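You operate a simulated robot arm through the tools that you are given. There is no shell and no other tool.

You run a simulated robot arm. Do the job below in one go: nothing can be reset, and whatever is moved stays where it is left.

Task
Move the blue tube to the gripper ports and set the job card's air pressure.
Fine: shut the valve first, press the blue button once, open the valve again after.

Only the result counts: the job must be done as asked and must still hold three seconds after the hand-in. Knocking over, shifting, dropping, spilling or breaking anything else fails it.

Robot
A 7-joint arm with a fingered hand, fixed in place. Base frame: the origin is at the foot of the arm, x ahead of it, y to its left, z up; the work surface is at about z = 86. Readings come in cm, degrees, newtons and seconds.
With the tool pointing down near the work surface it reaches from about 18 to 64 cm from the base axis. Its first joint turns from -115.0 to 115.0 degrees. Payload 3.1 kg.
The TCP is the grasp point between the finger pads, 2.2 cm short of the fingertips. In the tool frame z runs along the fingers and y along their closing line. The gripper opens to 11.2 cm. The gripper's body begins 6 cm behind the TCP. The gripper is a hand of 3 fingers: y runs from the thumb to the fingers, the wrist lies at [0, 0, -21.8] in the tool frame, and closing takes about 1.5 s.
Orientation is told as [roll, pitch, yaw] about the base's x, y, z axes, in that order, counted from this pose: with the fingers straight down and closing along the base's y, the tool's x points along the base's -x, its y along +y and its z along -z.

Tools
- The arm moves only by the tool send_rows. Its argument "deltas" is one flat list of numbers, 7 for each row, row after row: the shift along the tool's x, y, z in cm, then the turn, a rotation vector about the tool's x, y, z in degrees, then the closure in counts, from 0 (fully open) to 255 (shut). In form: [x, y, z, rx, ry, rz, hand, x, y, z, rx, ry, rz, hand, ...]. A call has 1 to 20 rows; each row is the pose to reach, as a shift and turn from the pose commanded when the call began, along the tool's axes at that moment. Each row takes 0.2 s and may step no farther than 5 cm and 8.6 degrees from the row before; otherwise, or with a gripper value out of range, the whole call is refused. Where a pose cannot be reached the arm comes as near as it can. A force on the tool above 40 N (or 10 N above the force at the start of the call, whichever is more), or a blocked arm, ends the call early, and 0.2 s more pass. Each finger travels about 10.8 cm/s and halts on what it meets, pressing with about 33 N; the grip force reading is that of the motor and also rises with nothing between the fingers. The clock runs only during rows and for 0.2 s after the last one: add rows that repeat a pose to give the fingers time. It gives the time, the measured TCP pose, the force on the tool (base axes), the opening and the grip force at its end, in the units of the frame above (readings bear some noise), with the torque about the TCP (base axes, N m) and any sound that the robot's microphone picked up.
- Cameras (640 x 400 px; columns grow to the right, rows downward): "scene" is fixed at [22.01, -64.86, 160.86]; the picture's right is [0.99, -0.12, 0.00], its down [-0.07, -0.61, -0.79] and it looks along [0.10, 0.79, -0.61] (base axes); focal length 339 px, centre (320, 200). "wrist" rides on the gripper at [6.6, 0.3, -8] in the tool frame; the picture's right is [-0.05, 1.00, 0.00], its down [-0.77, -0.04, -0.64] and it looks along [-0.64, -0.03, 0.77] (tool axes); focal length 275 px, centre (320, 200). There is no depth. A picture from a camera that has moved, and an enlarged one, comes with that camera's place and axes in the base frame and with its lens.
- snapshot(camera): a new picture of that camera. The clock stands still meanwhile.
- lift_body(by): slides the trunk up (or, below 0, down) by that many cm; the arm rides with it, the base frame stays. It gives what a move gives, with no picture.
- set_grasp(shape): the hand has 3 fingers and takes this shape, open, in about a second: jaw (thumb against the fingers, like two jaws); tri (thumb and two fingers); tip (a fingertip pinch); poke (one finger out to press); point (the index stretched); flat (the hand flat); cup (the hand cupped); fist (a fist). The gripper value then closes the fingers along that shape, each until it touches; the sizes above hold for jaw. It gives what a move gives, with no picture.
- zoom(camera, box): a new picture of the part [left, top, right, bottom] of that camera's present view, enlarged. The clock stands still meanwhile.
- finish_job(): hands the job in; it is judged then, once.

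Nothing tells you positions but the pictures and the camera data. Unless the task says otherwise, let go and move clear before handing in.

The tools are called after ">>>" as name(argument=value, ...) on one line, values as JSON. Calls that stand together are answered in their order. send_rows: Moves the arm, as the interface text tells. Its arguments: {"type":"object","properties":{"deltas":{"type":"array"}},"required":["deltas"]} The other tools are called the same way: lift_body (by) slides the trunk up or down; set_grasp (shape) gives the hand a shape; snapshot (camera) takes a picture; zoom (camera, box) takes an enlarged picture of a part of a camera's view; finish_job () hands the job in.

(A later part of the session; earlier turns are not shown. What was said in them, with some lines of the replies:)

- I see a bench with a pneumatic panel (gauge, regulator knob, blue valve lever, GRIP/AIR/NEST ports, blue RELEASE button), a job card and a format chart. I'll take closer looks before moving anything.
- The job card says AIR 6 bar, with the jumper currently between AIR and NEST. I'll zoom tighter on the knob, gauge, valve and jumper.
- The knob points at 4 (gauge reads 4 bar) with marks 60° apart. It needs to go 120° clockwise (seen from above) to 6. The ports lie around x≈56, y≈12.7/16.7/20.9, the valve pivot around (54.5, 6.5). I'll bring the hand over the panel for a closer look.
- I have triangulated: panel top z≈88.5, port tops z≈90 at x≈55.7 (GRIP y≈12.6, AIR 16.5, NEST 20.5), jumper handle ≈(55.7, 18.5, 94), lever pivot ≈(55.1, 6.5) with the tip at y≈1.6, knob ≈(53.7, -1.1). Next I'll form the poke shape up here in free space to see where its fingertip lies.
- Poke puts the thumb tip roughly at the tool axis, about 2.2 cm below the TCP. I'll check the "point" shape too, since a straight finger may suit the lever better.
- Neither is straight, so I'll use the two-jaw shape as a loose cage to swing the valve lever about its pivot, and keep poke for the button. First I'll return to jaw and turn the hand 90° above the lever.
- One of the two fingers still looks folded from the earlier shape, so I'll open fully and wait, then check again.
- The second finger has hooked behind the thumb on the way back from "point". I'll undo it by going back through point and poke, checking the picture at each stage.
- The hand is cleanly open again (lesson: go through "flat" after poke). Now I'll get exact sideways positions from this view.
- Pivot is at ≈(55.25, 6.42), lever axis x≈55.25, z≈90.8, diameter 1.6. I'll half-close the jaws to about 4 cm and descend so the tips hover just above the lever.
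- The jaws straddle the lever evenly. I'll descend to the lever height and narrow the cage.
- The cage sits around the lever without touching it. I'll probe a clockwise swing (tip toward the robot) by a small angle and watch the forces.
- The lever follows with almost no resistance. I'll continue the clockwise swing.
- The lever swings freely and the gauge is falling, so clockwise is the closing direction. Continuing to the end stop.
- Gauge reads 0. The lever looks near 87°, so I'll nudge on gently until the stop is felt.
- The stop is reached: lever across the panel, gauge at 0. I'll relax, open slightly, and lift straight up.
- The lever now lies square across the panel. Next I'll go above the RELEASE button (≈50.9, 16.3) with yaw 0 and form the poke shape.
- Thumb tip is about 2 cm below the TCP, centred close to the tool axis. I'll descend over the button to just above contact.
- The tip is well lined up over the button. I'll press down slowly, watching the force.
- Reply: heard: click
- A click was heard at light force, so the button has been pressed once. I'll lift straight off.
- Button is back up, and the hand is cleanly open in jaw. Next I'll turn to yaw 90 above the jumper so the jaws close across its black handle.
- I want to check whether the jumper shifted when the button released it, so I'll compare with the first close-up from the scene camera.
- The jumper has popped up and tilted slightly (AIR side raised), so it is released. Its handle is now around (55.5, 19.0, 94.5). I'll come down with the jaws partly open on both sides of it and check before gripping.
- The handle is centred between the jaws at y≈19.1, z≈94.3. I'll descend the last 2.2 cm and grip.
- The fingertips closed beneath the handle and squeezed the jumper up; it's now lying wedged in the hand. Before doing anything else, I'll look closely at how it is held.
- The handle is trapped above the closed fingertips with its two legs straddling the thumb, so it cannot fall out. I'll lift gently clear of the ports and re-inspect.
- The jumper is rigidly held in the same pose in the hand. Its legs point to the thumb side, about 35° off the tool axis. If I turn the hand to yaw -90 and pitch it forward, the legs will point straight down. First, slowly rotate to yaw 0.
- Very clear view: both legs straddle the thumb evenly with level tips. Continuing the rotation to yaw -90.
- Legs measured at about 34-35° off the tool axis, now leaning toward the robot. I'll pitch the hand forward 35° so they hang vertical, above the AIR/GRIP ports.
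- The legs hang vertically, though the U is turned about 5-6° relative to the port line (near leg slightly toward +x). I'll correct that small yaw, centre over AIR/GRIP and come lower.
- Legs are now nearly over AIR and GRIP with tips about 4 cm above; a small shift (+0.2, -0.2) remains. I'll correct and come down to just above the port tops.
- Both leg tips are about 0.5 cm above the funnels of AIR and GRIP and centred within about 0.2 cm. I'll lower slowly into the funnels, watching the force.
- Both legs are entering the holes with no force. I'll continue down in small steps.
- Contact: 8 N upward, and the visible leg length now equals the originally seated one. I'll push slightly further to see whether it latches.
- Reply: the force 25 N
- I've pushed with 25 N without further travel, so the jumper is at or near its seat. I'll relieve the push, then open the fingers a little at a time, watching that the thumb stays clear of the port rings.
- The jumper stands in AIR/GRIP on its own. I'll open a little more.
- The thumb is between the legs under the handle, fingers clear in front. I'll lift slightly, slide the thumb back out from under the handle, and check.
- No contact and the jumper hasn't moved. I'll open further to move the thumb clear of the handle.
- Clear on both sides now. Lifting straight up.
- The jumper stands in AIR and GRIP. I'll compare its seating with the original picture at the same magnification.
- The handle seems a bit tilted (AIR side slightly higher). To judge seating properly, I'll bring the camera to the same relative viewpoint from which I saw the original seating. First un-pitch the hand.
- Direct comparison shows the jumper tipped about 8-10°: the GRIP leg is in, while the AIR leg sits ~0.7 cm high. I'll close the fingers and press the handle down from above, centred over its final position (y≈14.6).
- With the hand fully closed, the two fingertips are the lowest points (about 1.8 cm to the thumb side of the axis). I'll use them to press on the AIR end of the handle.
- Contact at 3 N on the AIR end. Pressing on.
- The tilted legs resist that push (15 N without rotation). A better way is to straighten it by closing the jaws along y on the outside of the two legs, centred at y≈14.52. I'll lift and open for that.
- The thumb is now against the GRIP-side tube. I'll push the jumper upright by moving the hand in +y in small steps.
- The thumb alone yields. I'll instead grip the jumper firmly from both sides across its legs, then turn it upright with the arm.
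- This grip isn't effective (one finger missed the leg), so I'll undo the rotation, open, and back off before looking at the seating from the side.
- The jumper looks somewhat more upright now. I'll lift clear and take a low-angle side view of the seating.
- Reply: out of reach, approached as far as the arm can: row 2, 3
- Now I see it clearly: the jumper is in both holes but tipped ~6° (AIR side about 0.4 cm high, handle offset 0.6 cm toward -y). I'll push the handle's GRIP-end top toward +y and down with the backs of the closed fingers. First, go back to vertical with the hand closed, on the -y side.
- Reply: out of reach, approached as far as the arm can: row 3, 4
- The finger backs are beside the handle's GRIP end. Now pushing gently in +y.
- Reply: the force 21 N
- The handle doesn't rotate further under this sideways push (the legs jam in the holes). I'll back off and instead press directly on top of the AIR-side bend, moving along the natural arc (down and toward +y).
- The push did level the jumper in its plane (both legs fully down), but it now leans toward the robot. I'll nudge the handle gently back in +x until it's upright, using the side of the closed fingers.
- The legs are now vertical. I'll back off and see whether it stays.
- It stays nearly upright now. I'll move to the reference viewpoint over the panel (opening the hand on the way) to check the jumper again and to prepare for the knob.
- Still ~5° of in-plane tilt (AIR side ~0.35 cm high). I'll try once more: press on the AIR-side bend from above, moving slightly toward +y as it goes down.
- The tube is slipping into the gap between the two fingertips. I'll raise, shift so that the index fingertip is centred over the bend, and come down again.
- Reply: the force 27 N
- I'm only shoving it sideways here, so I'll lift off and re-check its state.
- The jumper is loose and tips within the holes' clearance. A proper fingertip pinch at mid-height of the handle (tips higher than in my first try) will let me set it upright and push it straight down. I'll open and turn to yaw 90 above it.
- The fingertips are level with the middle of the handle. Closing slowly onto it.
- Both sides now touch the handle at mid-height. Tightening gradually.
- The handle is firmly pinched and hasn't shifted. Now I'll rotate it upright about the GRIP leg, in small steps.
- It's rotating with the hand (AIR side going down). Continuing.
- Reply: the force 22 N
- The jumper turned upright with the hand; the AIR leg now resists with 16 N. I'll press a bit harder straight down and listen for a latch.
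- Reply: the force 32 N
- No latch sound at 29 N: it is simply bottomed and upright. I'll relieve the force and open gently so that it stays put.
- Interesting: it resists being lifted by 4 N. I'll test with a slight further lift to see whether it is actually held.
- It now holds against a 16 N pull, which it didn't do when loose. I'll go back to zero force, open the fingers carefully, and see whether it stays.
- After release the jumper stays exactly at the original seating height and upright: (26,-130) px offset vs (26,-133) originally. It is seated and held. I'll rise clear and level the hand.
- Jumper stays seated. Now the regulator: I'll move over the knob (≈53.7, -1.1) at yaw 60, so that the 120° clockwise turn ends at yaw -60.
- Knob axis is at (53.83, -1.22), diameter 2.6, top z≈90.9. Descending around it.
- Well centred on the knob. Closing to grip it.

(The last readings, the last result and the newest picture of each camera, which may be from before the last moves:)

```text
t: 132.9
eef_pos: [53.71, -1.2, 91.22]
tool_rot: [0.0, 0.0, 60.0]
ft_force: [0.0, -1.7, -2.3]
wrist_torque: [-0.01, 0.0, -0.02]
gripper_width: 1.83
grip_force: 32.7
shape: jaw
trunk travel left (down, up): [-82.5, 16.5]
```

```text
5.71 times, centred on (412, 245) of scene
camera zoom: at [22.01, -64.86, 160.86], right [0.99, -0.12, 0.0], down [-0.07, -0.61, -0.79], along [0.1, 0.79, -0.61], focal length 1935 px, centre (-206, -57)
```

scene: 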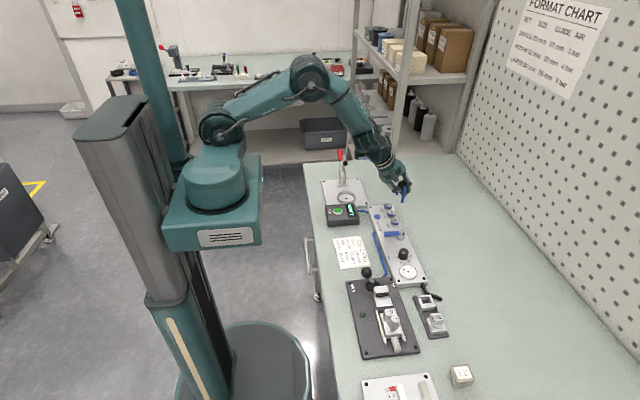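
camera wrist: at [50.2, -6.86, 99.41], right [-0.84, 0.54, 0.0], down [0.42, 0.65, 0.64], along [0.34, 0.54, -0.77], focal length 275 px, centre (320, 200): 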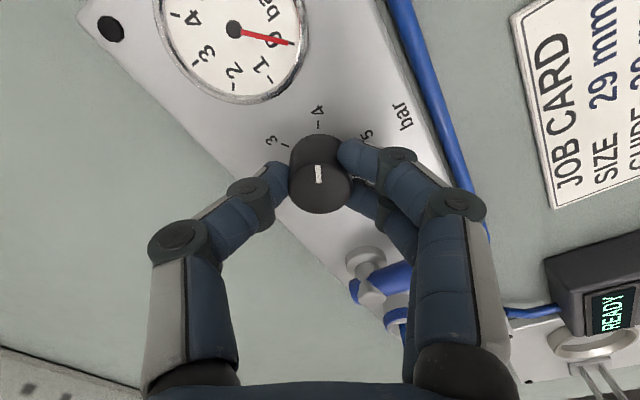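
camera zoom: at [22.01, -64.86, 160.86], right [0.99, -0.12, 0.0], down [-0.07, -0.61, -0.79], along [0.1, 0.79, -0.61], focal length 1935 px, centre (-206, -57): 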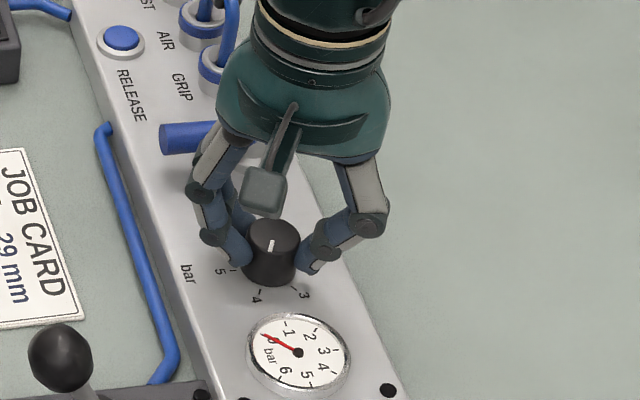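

Gripped. Turning clockwise, first 40°, and checking the pointer follows.

>>> send_rows(deltas=[0, 0, 0, 0, 0, 8, 235, 0, 0, 0, 0, 0, 16, 235, 0, 0, 0, 0, 0, 24, 235, 0, 0, 0, 0, 0, 32, 235, 0, 0, 0, 0, 0, 40, 235, 0, 0, 0, 0, 0, 40, 235])

>>> snapshot(camera="wrist")

>>> zoom(camera="scene", box=[380, 210, 444, 280])

```text
t: 134.3
eef_pos: [53.74, -1.26, 91.2]
tool_rot: [0.1, 0.0, 19.9]
ft_force: [-4.2, -0.6, -2.5]
wrist_torque: [-0.05, 0.05, 0.0]
gripper_width: 1.84
grip_force: 33.1
shape: jaw
trunk travel left (down, up): [-82.5, 16.5]
```

```text
taken
camera wrist: at [47.42, -3.19, 99.42], right [-0.3, 0.95, 0.0], down [0.74, 0.23, 0.64], along [0.61, 0.19, -0.77], focal length 275 px, centre (320, 200)
```

wrist: 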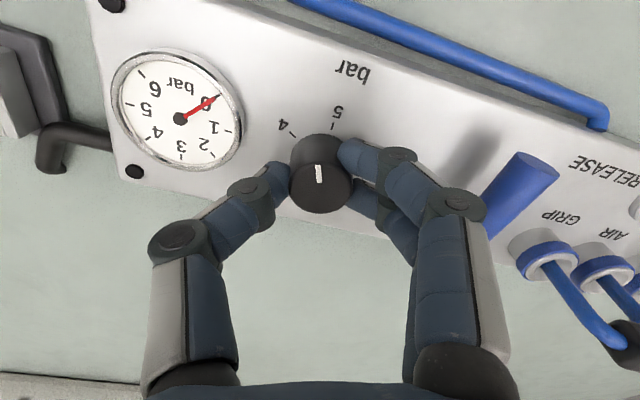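

```text
5.71 times, centred on (412, 245) of scene
camera zoom: at [22.01, -64.86, 160.86], right [0.99, -0.12, 0.0], down [-0.07, -0.61, -0.79], along [0.1, 0.79, -0.61], focal length 1935 px, centre (-206, -57)
```

zoom: 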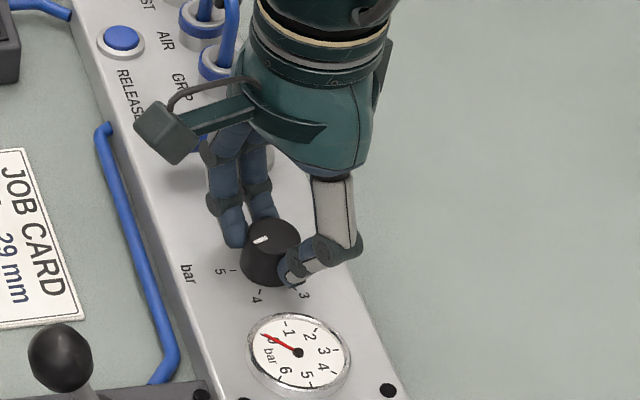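

The knob follows the hand. Turning the remaining 80°.

>>> send_rows(deltas=[0, 0, 0, 0, 0, 8, 235, 0, 0, 0, 0, 0, 16, 235, 0, 0, 0, 0, 0, 24, 235, 0, 0, 0, 0, 0, 32, 235, 0, 0, 0, 0, 0, 40, 235, 0, 0, 0, 0, 0, 48, 235, 0, 0, 0, 0, 0, 56, 235, 0, 0, 0, 0, 0, 64, 235, 0, 0, 0, 0, 0, 72, 235, 0, 0, 0, 0, 0, 80, 235, 0, 0, 0, 0, 0, 80, 235])

>>> snapshot(camera="wrist")

>>> zoom(camera="scene", box=[380, 210, 444, 280])

```text
t: 136.7
eef_pos: [53.79, -1.17, 91.3]
tool_rot: [0.0, -0.1, -60.1]
ft_force: [-5.7, 7.5, -0.9]
wrist_torque: [0.11, 0.06, -0.04]
gripper_width: 1.82
grip_force: 33.0
shape: jaw
trunk travel left (down, up): [-82.5, 16.5]
```

```text
taken
camera wrist: at [50.74, 4.8, 99.39], right [0.89, 0.46, 0.0], down [0.35, -0.69, 0.64], along [0.29, -0.57, -0.77], focal length 275 px, centre (320, 200)
```

wrist: 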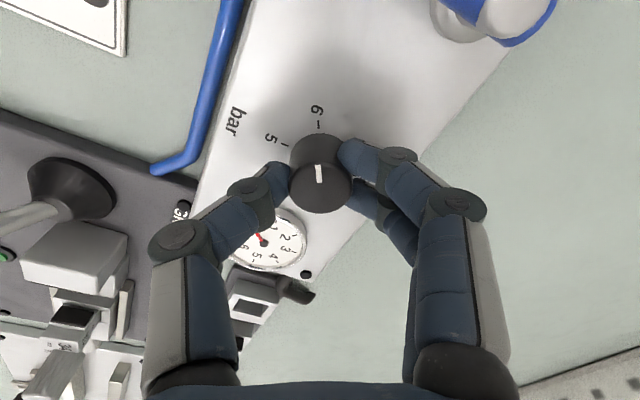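

```text
5.71 times, centred on (412, 245) of scene
camera zoom: at [22.01, -64.86, 160.86], right [0.99, -0.12, 0.0], down [-0.07, -0.61, -0.79], along [0.1, 0.79, -0.61], focal length 1935 px, centre (-206, -57)
```

zoom: 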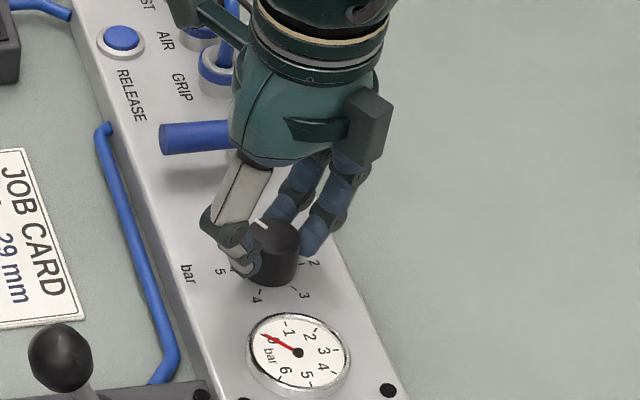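

>>> zoom(camera="wrist", box=[260, 80, 380, 220])

```text
2.86 times, centred on (320, 150) of wrist
camera zoom: at [50.74, 4.8, 99.39], right [0.89, 0.46, 0.0], down [0.35, -0.69, 0.64], along [0.29, -0.57, -0.77], focal length 786 px, centre (320, 343)
```

zoom: 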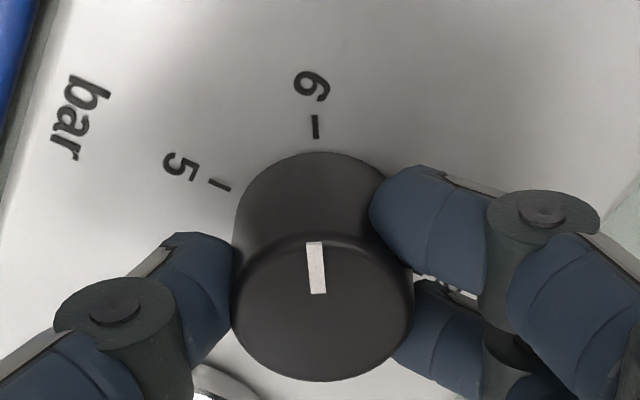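

The pointer is on 6. Releasing the knob and lifting off.

>>> send_rows(deltas=[0, 0, 0, 0, 0, 0, 215, 0, 0, 0, 0, 0, 0, 190, 0, 0, 0, 0, 0, 0, 160, 0, 0, 0, 0, 0, 0, 141, 0, 0, 0, 0, 0, 0, 141, 0, 0, -1.5, 0, 0, 0, 141, 0, 0, -3.5, 0, 0, 0, 141, 0, 0, -6, 0, 0, 0, 141, 0, 0, -9, 0, 0, 0, 141, 0, 0, -11, 0, 0, 0, 141, 0, 0, -11, 0, 0, 0, 141])

>>> zoom(camera="scene", box=[380, 215, 428, 280])

>>> snapshot(camera="wrist")

```text
t: 139.1
eef_pos: [53.73, -1.21, 102.1]
tool_rot: [0.0, 0.0, -60.1]
ft_force: [0.0, 0.2, 0.3]
wrist_torque: [-0.01, 0.0, -0.03]
gripper_width: 4.95
grip_force: 0.0
shape: jaw
trunk travel left (down, up): [-82.5, 16.5]
```

```text
6.15 times, centred on (404, 248) of scene
camera zoom: at [22.01, -64.86, 160.86], right [0.99, -0.12, 0.0], down [-0.07, -0.61, -0.79], along [0.1, 0.79, -0.61], focal length 2083 px, centre (-197, -92)
```

zoom: 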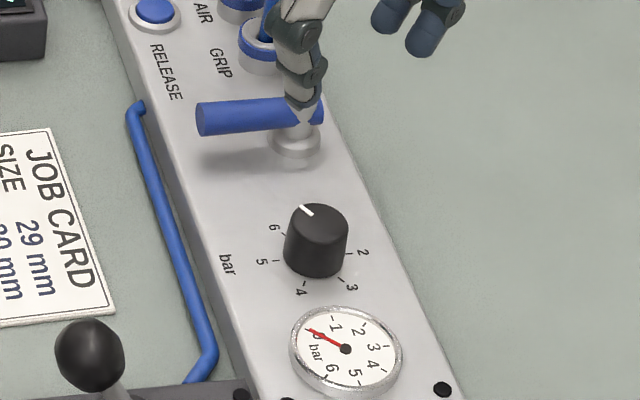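

```text
taken
camera wrist: at [50.73, 4.62, 110.37], right [0.89, 0.46, 0.0], down [0.35, -0.69, 0.64], along [0.29, -0.56, -0.77], focal length 275 px, centre (320, 200)
```

wrist: 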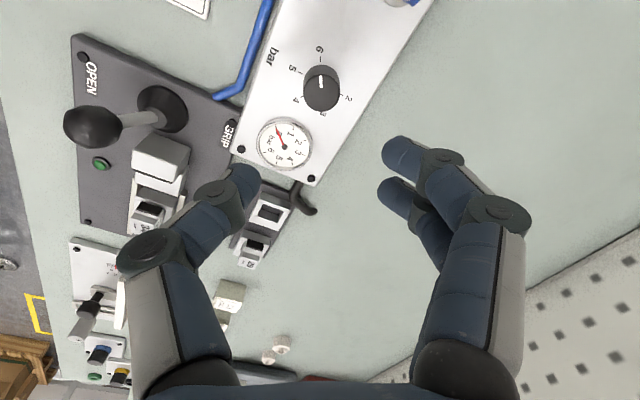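

The regulator is on 6. Now the valve: I'll go above the lever (pointing toward the robot from the pivot at 55.25, 6.42) with yaw 0 to cage it again.

>>> send_rows(deltas=[0.895, 0.355, 0, 0, 0, -7.5, 150, 1.79, 0.71, 0, 0, 0, -15, 164, 2.685, 1.065, 0, 0, 0, -22.5, 164, 3.58, 1.42, 0, 0, 0, -30, 164, 4.475, 1.775, 0, 0, 0, -37.5, 164, 5.37, 2.13, 0, 0, 0, -45, 164, 6.265, 2.485, 0, 0, 0, -52.5, 164, 7.16, 2.84, 0, 0, 0, -60, 164, 7.16, 2.84, 0, 0, 0, -60, 164, 7.16, 2.84, 0, 0, 0, -60, 164])

>>> snapshot(camera="wrist")

>>> zoom(camera="wrist", box=[240, 20, 400, 120])

```text
t: 141.3
eef_pos: [52.7, 6.43, 102.31]
tool_rot: [0.0, 0.0, 0.0]
ft_force: [0.6, 1.5, -0.8]
wrist_torque: [-0.02, 0.01, -0.01]
gripper_width: 4.08
grip_force: 0.2
shape: jaw
trunk travel left (down, up): [-82.5, 16.5]
```

```text
taken
camera wrist: at [46.09, 6.71, 110.41], right [0.05, 1.0, 0.0], down [0.77, -0.03, 0.64], along [0.64, -0.03, -0.77], focal length 275 px, centre (320, 200)
```

wrist: 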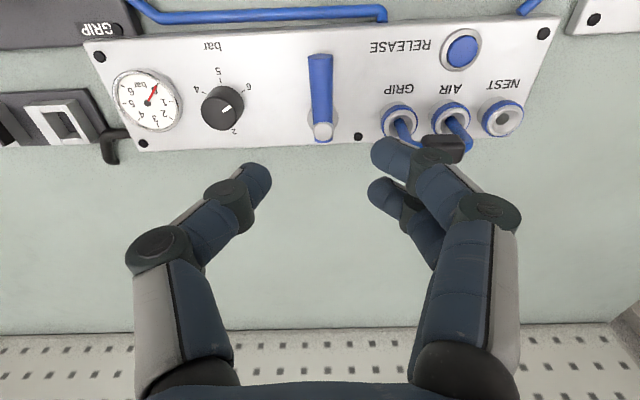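

```text
4.00 times, centred on (320, 70) of wrist
camera zoom: at [46.09, 6.71, 110.41], right [0.05, 1.0, 0.0], down [0.77, -0.03, 0.64], along [0.64, -0.03, -0.77], focal length 1101 px, centre (320, 720)
```

zoom: 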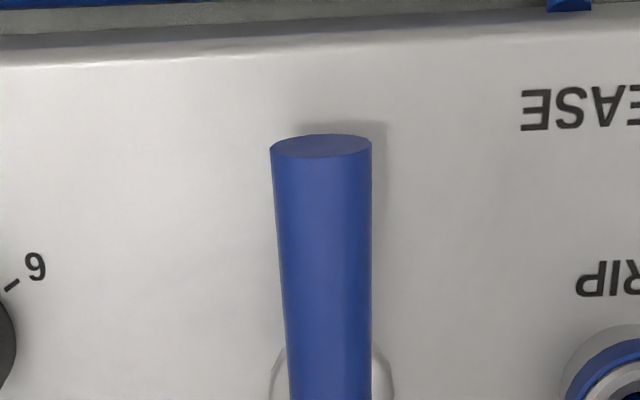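

>>> send_rows(deltas=[0, 0, 2, 0, 0, 0, 164, 0, 0, 4, 0, 0, 0, 164, 0, 0, 6, 0, 0, 0, 164, 0, 0, 8, 0, 0, 0, 164, 0, 0, 9.5, 0, 0, 0, 164, 0, 0, 10.5, 0, 0, 0, 164, 0, 0, 10.5, 0, 0, 0, 190, 0, 0, 10.5, 0, 0, 0, 205, 0, 0, 10.5, 0, 0, 0, 205])

>>> snapshot(camera="wrist")

>>> zoom(camera="scene", box=[366, 190, 436, 280])

```text
t: 143.3
eef_pos: [52.73, 6.34, 91.74]
tool_rot: [0.1, -0.1, -0.1]
ft_force: [0.1, 0.0, 0.7]
wrist_torque: [-0.01, -0.04, 0.01]
gripper_width: 2.24
grip_force: 0.1
shape: jaw
trunk travel left (down, up): [-82.5, 16.5]
```

```text
taken
camera wrist: at [46.07, 6.73, 99.88], right [0.05, 1.0, 0.0], down [0.77, -0.04, 0.64], along [0.64, -0.03, -0.77], focal length 275 px, centre (320, 200)
```

wrist: 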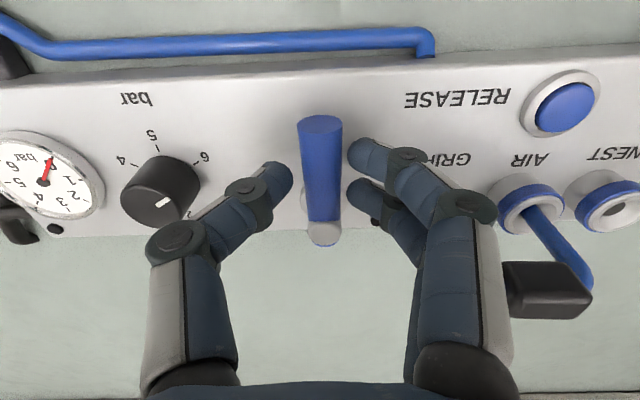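

```text
4.44 times, centred on (401, 235) of scene
camera zoom: at [22.01, -64.86, 160.86], right [0.99, -0.12, 0.0], down [-0.07, -0.61, -0.79], along [0.1, 0.79, -0.61], focal length 1505 px, centre (-40, 44)
```

zoom: 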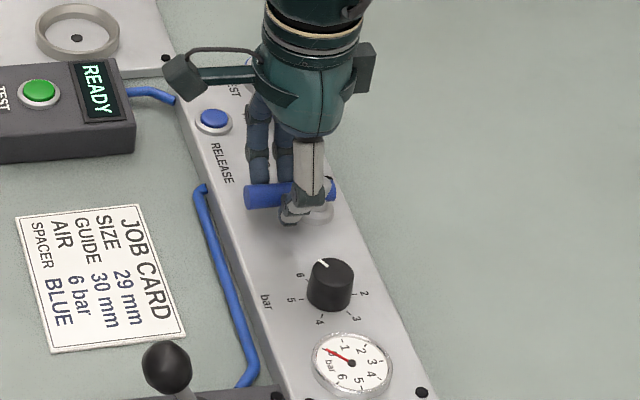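

The cage sits around the lever. Now swinging it back counter-clockwise in stages, watching the gauge and the jumper.

>>> send_rows(deltas=[-0.026, -0.365, 0, 0, 0, -8, 205, -0.102, -0.722, 0, 0, 0, -16, 205, -0.227, -1.066, 0, 0, 0, -24, 205, -0.398, -1.388, 0, 0, 0, -32, 205, -0.613, -1.684, 0, 0, 0, -40, 205, -0.613, -1.684, 0, 0, 0, -40, 205])

>>> snapshot(camera="wrist")

>>> zoom(camera="scene", box=[366, 190, 436, 280])

```text
t: 144.7
eef_pos: [53.23, 4.71, 91.75]
tool_rot: [0.0, 0.0, 40.1]
ft_force: [0.2, 1.6, 0.0]
wrist_torque: [0.06, 0.03, -0.04]
gripper_width: 2.26
grip_force: 0.0
shape: jaw
trunk travel left (down, up): [-82.5, 16.5]
```

```text
taken
camera wrist: at [48.07, 0.72, 99.87], right [-0.61, 0.79, 0.0], down [0.61, 0.47, 0.64], along [0.5, 0.39, -0.77], focal length 275 px, centre (320, 200)
```

wrist: 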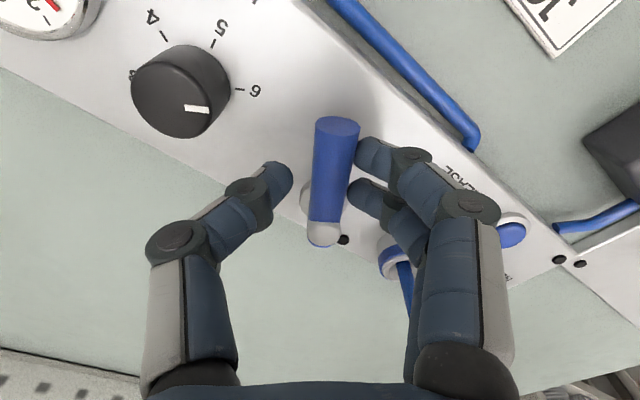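

```text
4.44 times, centred on (401, 235) of scene
camera zoom: at [22.01, -64.86, 160.86], right [0.99, -0.12, 0.0], down [-0.07, -0.61, -0.79], along [0.1, 0.79, -0.61], focal length 1505 px, centre (-40, 44)
```

zoom: 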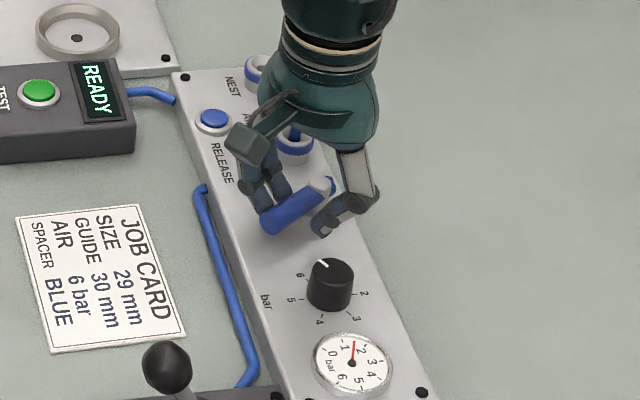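

The gauge is rising. Continuing.

>>> send_rows(deltas=[-0.026, -0.365, 0, 0, 0, -8, 205, -0.102, -0.722, 0, 0, 0, -16, 205, -0.227, -1.066, 0, 0, 0, -24, 205, -0.398, -1.388, 0, 0, 0, -32, 205, -0.613, -1.684, 0, 0, 0, -40, 205, -0.613, -1.684, 0, 0, 0, -40, 205])

>>> snapshot(camera="wrist")

>>> zoom(camera="scene", box=[366, 190, 436, 280])

```text
t: 146.1
eef_pos: [54.94, 3.85, 91.72]
tool_rot: [0.0, -0.1, 80.1]
ft_force: [-1.0, 0.5, 0.5]
wrist_torque: [0.0, -0.02, -0.02]
gripper_width: 2.27
grip_force: 0.0
shape: jaw
trunk travel left (down, up): [-82.5, 16.5]
```

```text
taken
camera wrist: at [53.41, -2.63, 99.89], right [-0.98, 0.22, 0.0], down [0.17, 0.75, 0.64], along [0.14, 0.62, -0.77], focal length 275 px, centre (320, 200)
```

wrist: 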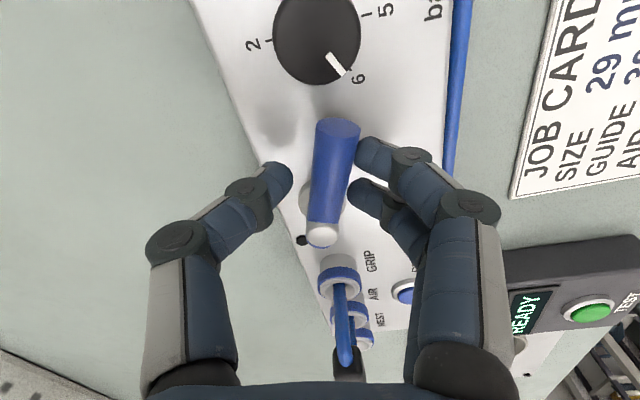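

```text
4.44 times, centred on (401, 235) of scene
camera zoom: at [22.01, -64.86, 160.86], right [0.99, -0.12, 0.0], down [-0.07, -0.61, -0.79], along [0.1, 0.79, -0.61], focal length 1505 px, centre (-40, 44)
```

zoom: 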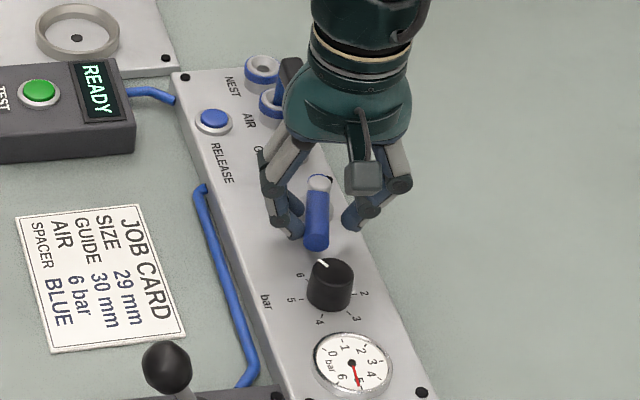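

Gauge near 5 and rising; the lever needs about 18° more to its stop.

>>> send_rows(deltas=[-0.026, -0.365, 0, 0, 0, -8, 205, -0.081, -0.634, 0, 0, 0, -14, 205, -0.128, -0.81, 0, 0, 0, -18, 205, -0.128, -0.81, 0, 0, 0, -18, 205])

>>> snapshot(camera="wrist")

>>> zoom(camera="scene", box=[366, 190, 436, 280])

```text
t: 147.1
eef_pos: [55.56, 3.79, 91.65]
tool_rot: [0.0, 0.1, 98.1]
ft_force: [-1.0, -0.9, 0.7]
wrist_torque: [-0.01, -0.02, -0.01]
gripper_width: 2.29
grip_force: 0.0
shape: jaw
trunk travel left (down, up): [-82.5, 16.5]
```

```text
taken
camera wrist: at [56.32, -2.75, 99.86], right [-1.0, -0.09, 0.0], down [-0.07, 0.77, 0.63], along [-0.06, 0.63, -0.77], focal length 275 px, centre (320, 200)
```

wrist: 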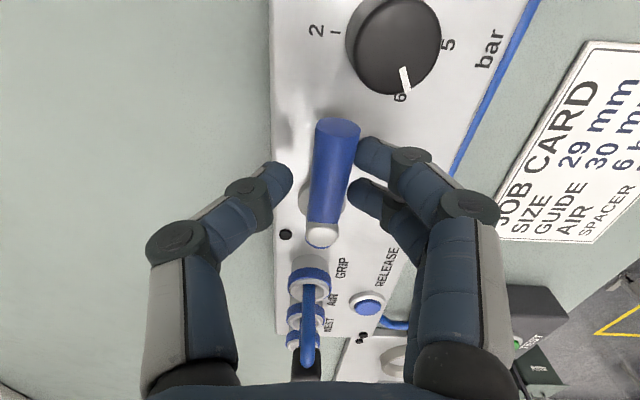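

```text
4.44 times, centred on (401, 235) of scene
camera zoom: at [22.01, -64.86, 160.86], right [0.99, -0.12, 0.0], down [-0.07, -0.61, -0.79], along [0.1, 0.79, -0.61], focal length 1505 px, centre (-40, 44)
```

zoom: 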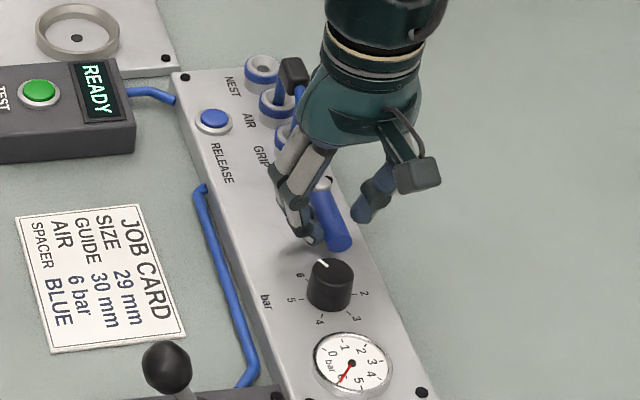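

Gauge reads 6. I'll nudge the lever the last few degrees to its stop.

>>> send_rows(deltas=[-0.004, -0.137, 0, 0, 0, -3, 205, -0.014, -0.274, 0, 0, 0, -6, 205, -0.026, -0.365, 0, 0, 0, -8, 205, -0.026, -0.365, 0, 0, 0, -8, 205])

>>> zoom(camera="scene", box=[366, 190, 436, 280])

```text
t: 148.1
eef_pos: [54.97, 5.49, 91.85]
tool_rot: [-0.1, 0.4, 105.6]
ft_force: [0.4, 0.5, -0.1]
wrist_torque: [0.0, -0.01, -0.01]
gripper_width: 2.22
grip_force: 0.1
shape: jaw
out of reach, approached as far as the arm can: row 2, 3, 4
trunk travel left (down, up): [-82.5, 16.5]
```

```text
4.44 times, centred on (401, 235) of scene
camera zoom: at [22.01, -64.86, 160.86], right [0.99, -0.12, 0.0], down [-0.07, -0.61, -0.79], along [0.1, 0.79, -0.61], focal length 1505 px, centre (-40, 44)
```

zoom: 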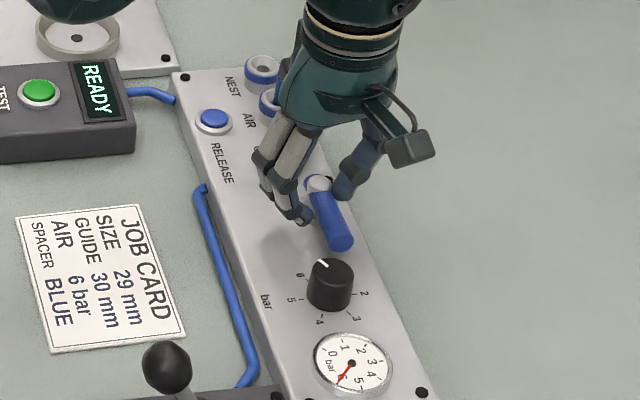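

The arm hit its yaw limit, but the lever reached the original angle and the gauge reads 6. I'll open the cage in place first, then lift straight up.

>>> send_rows(deltas=[0, 0, 0, 0, 0, 0, 190, 0, 0, 0, 0, 0, 0, 170, 0, 0, 0, 0, 0, 0, 160, 0, 0, 0, 0, 0, 0, 160])

>>> snapshot(camera="wrist")

>>> zoom(camera="scene", box=[366, 190, 436, 280])

```text
t: 149.1
eef_pos: [55.04, 5.57, 91.92]
tool_rot: [-0.1, 0.4, 105.6]
ft_force: [-0.1, 0.1, -0.3]
wrist_torque: [0.03, 0.01, -0.01]
gripper_width: 4.14
grip_force: 0.1
shape: jaw
trunk travel left (down, up): [-82.5, 16.5]
```

```text
taken
camera wrist: at [56.5, -0.84, 100.14], right [-0.97, -0.22, 0.0], down [-0.18, 0.76, 0.63], along [-0.14, 0.62, -0.78], focal length 275 px, centre (320, 200)
```

wrist: 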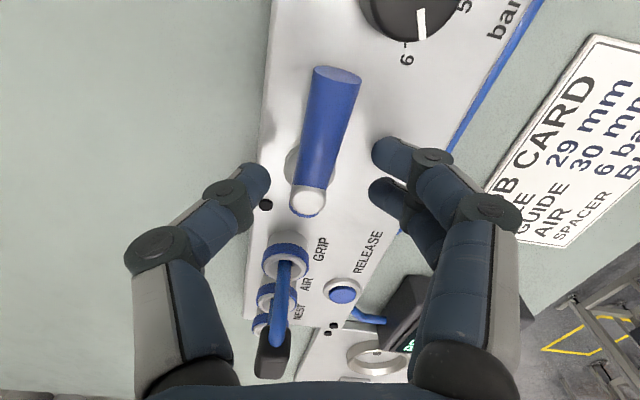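

```text
4.44 times, centred on (401, 235) of scene
camera zoom: at [22.01, -64.86, 160.86], right [0.99, -0.12, 0.0], down [-0.07, -0.61, -0.79], along [0.1, 0.79, -0.61], focal length 1505 px, centre (-40, 44)
```

zoom: 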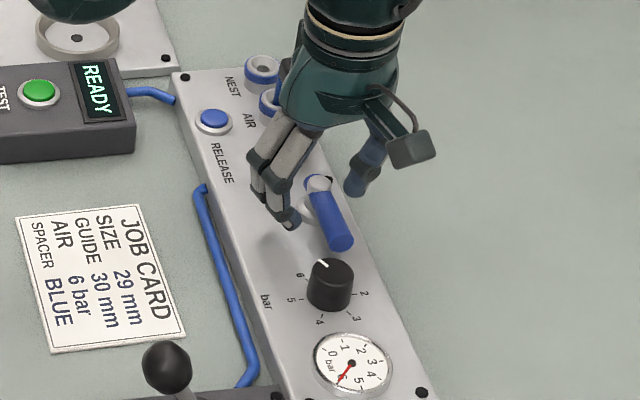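

>>> send_rows(deltas=[0, 0, -1.5, 0, 0, 0, 160, 0, 0, -3, 0, 0, 0, 160, 0, 0, -5, 0, 0, 4, 160, 0, 0, -7.5, 0, 0, 10, 160, 0, 0, -10, 0, 0, 16, 100, 0, 0, -12, 0, 0, 16, 0, 0, 0, -12, 0, 0, 16, 0])

>>> snapshot(camera="wrist")

>>> zoom(camera="scene", box=[366, 190, 436, 280])

```text
t: 150.7
eef_pos: [54.98, 5.53, 103.87]
tool_rot: [-0.1, 0.0, 90.0]
ft_force: [-0.3, -0.3, 0.1]
wrist_torque: [0.02, 0.0, -0.01]
gripper_width: 11.17
grip_force: 0.0
shape: jaw
trunk travel left (down, up): [-82.5, 16.5]
```

```text
taken
camera wrist: at [54.7, -0.97, 112.11], right [-1.0, 0.05, 0.0], down [0.04, 0.77, 0.64], along [0.03, 0.64, -0.77], focal length 275 px, centre (320, 200)
```

wrist: 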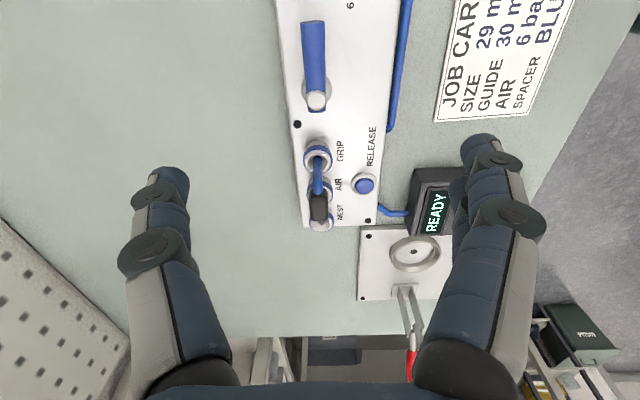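

```text
4.44 times, centred on (401, 235) of scene
camera zoom: at [22.01, -64.86, 160.86], right [0.99, -0.12, 0.0], down [-0.07, -0.61, -0.79], along [0.1, 0.79, -0.61], focal length 1505 px, centre (-40, 44)
```

zoom: 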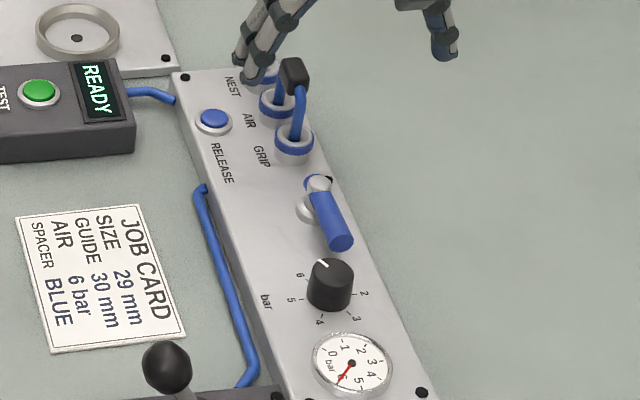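

>>> zoom(camera="scene", box=[392, 245, 436, 285])

>>> zoom(camera="scene", box=[376, 200, 424, 230])

>>> zoom(camera="wrist", box=[260, 110, 400, 240])

>>> zoom(camera="wrist", box=[260, 0, 400, 120])

```text
10.00 times, centred on (414, 265) of scene
camera zoom: at [22.01, -64.86, 160.86], right [0.99, -0.12, 0.0], down [-0.07, -0.61, -0.79], along [0.1, 0.79, -0.61], focal length 3386 px, centre (-620, -450)
```

zoom: 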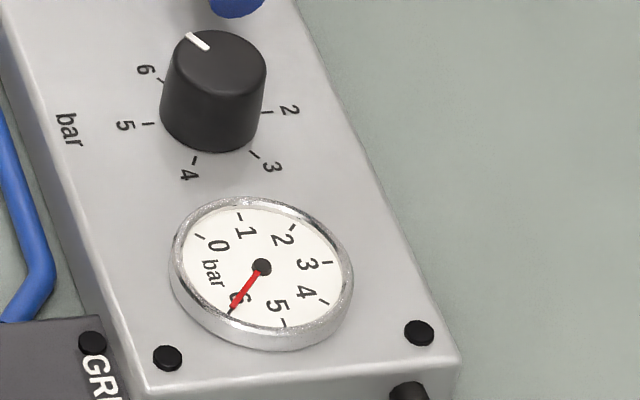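

```text
13.33 times, centred on (400, 215) of scene
camera zoom: at [22.01, -64.86, 160.86], right [0.99, -0.12, 0.0], down [-0.07, -0.61, -0.79], along [0.1, 0.79, -0.61], focal length 4514 px, centre (-747, 0)
```

zoom: 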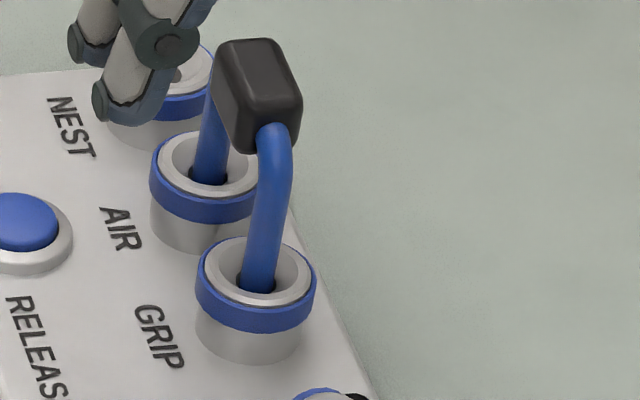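

```text
3.08 times, centred on (330, 175) of wrist
camera zoom: at [54.7, -0.97, 112.11], right [-1.0, 0.05, 0.0], down [0.04, 0.77, 0.64], along [0.03, 0.64, -0.77], focal length 847 px, centre (289, 277)
```

zoom: 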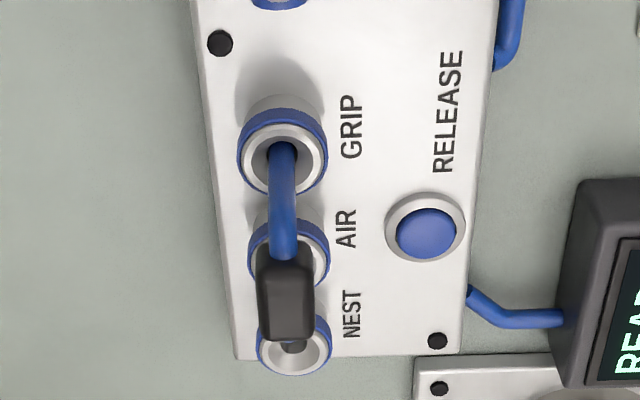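

```text
3.33 times, centred on (330, 60) of wrist
camera zoom: at [54.7, -0.97, 112.11], right [-1.0, 0.05, 0.0], down [0.04, 0.77, 0.64], along [0.03, 0.64, -0.77], focal length 918 px, centre (287, 667)
```

zoom: 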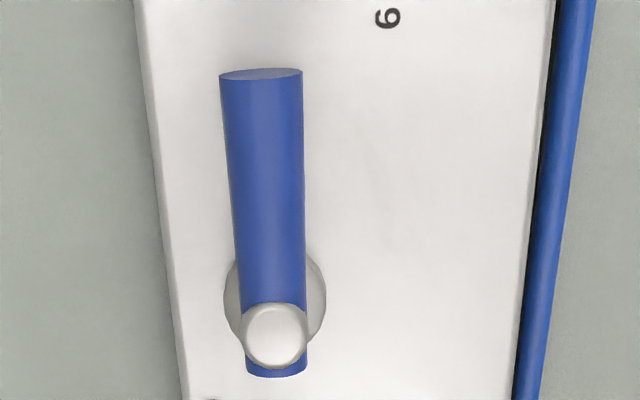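

The gauge needle sits exactly on 6, the lever is open, and the jumper is steady. I'll check the jumper once more from the reference viewpoint used at the start.

>>> send_rows(deltas=[0.14, 0.09, -0.2, 0, 0, 8.2, 0, 0.27, 0.17, -0.35, 0, 0, 16.4, 0, 0.41, 0.26, -0.53, 0, 0, 24.6, 0, 0.55, 0.35, -0.7, 0, 0, 32.8, 0, 0.68, 0.43, -0.9, 0, 0, 41, 0, 0.82, 0.52, -1.06, 0, 0, 49.2, 0, 0.95, 0.6, -1.24, 0, 0, 57.4, 0, 1.09, 0.69, -1.42, 0, 0, 65.6, 0, 1.23, 0.78, -1.6, 0, 0, 73.8, 0, 1.36, 0.86, -1.77, 0, 0, 82, 0, 1.5, 0.95, -1.95, 0, 0, 90, 0, 1.5, 0.95, -1.95, 0, 0, 90, 0, 1.5, 0.95, -1.95, 0, 0, 90, 0])

>>> snapshot(camera="wrist")

>>> zoom(camera="wrist", box=[340, 40, 500, 140])

>>> zoom(camera="wrist", box=[140, 20, 380, 120])

```text
t: 153.5
eef_pos: [54.1, 4.13, 105.86]
tool_rot: [0.0, 0.0, -0.1]
ft_force: [-0.5, 0.2, -0.3]
wrist_torque: [-0.01, -0.03, 0.01]
gripper_width: 11.2
grip_force: 0.1
shape: jaw
trunk travel left (down, up): [-82.5, 16.5]
```

```text
taken
camera wrist: at [47.48, 4.43, 114.06], right [0.05, 1.0, 0.0], down [0.77, -0.04, 0.64], along [0.64, -0.03, -0.77], focal length 275 px, centre (320, 200)
```

wrist: 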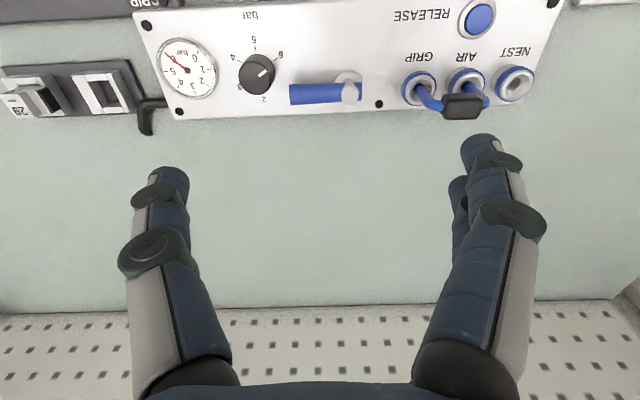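

```text
4.00 times, centred on (420, 90) of wrist
camera zoom: at [47.48, 4.43, 114.06], right [0.05, 1.0, 0.0], down [0.77, -0.04, 0.64], along [0.64, -0.03, -0.77], focal length 1101 px, centre (-80, 640)
```

zoom: 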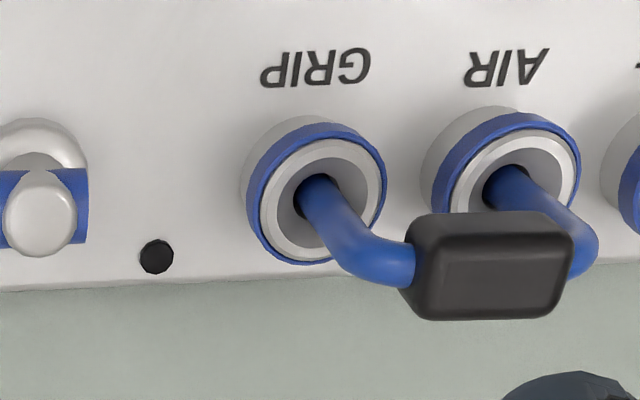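

```text
2.67 times, centred on (260, 70) of wrist
camera zoom: at [47.48, 4.43, 114.06], right [0.05, 1.0, 0.0], down [0.77, -0.04, 0.64], along [0.64, -0.03, -0.77], focal length 734 px, centre (480, 547)
```

zoom: 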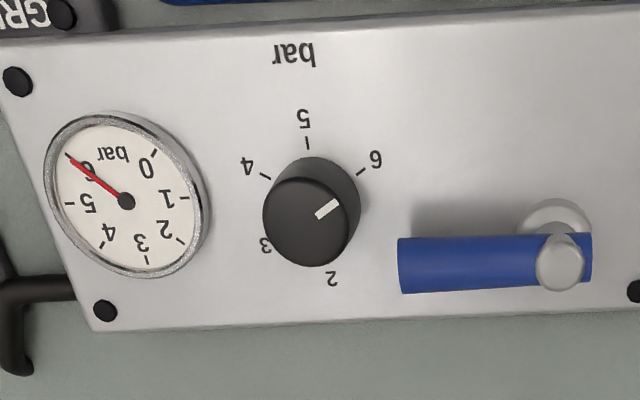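

Everything matches: the knob is on 6, the gauge shows 6 bar, the lever is back along the panel, and the tube sits in AIR–GRIP like its original seating. I'll retreat clear and take a last overall look.

>>> send_rows(deltas=[2.5, 0.8, -2.4, 0, 0, 0, 0, 5, 1.6, -4.8, 0, 0, 0, 0, 7.5, 2.4, -7.2, 0, 0, 0, 0, 10, 3.4, -9.6, 0, 0, 0, 0, 13, 5, -12, 0, 0, 0, 0, 13, 5, -12, 0, 0, 0, 0])

>>> snapshot(camera="scene")

>>> snapshot(camera="wrist")

>>> zoom(camera="scene", box=[310, 160, 470, 300])

```text
t: 154.9
eef_pos: [40.91, 9.03, 117.83]
tool_rot: [0.0, 0.0, 0.0]
ft_force: [0.2, 0.1, 0.6]
wrist_torque: [0.0, -0.01, 0.01]
gripper_width: 11.21
grip_force: 0.1
shape: jaw
trunk travel left (down, up): [-82.5, 16.5]
```

```text
taken
```

scene: 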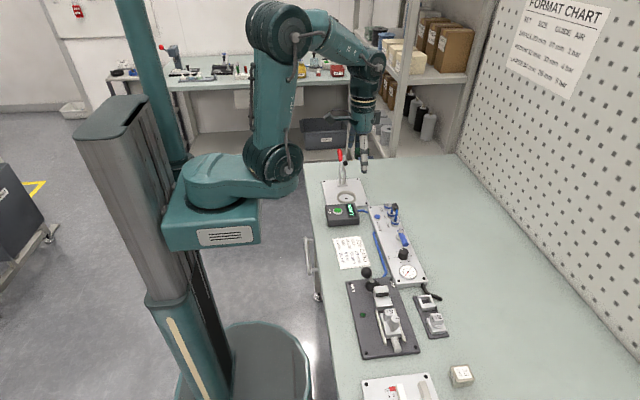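

```text
taken
camera wrist: at [34.43, 9.37, 125.91], right [0.05, 1.0, 0.0], down [0.77, -0.04, 0.64], along [0.63, -0.03, -0.77], focal length 275 px, centre (320, 200)
```

wrist: 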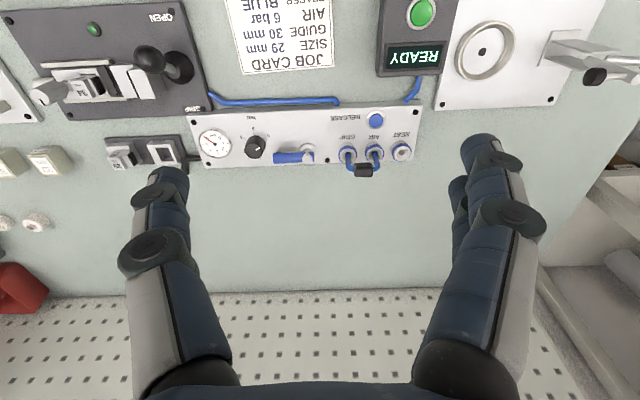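

```text
2.86 times, centred on (390, 230) of scene
camera zoom: at [22.01, -64.86, 160.86], right [0.99, -0.12, 0.0], down [-0.07, -0.61, -0.79], along [0.1, 0.79, -0.61], focal length 967 px, centre (120, 114)
```

zoom: 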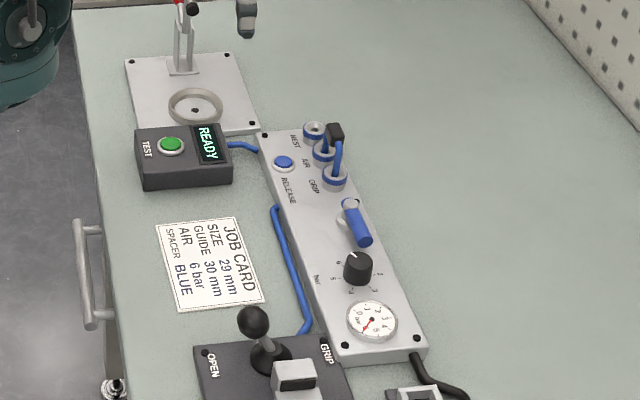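

The tube bridges AIR and GRIP, the knob and gauge read 6 bar, the valve is open, and nothing else appears to have moved. The hand is open and clear, so I'm handing the job in.

>>> finish_job()

```text
The job is handed in.
```

The job is handed in. The blue tube now bridges AIR and GRIP, and the regulator is on 6 bar as the job card asks. I have not seen a verdict.

- **Sequence:** I turned the valve lever shut and the gauge fell to 0. Then I pressed the blue button once, heard one click, moved the tube and set the knob. I opened the valve last, and the gauge rose to 6.
- **Tube seating:** This was not clean. My first grip squeezed the tube out of the ports, and after I put it back it stood loose and tipped until I pinched it upright and pressed it down. I heard no latch click. It then held against a pull of about 16 N. In the last close-up it sat within about 0.2 cm and 2° of the original seating.
- **Pressure source:** The format chart on the wall lists 3 bar for the 29 mm set. I followed the job card's 6 bar, as the task said.
- **Everything else:** In the final pictures nothing else had moved. The hand was open and clear when I handed in.
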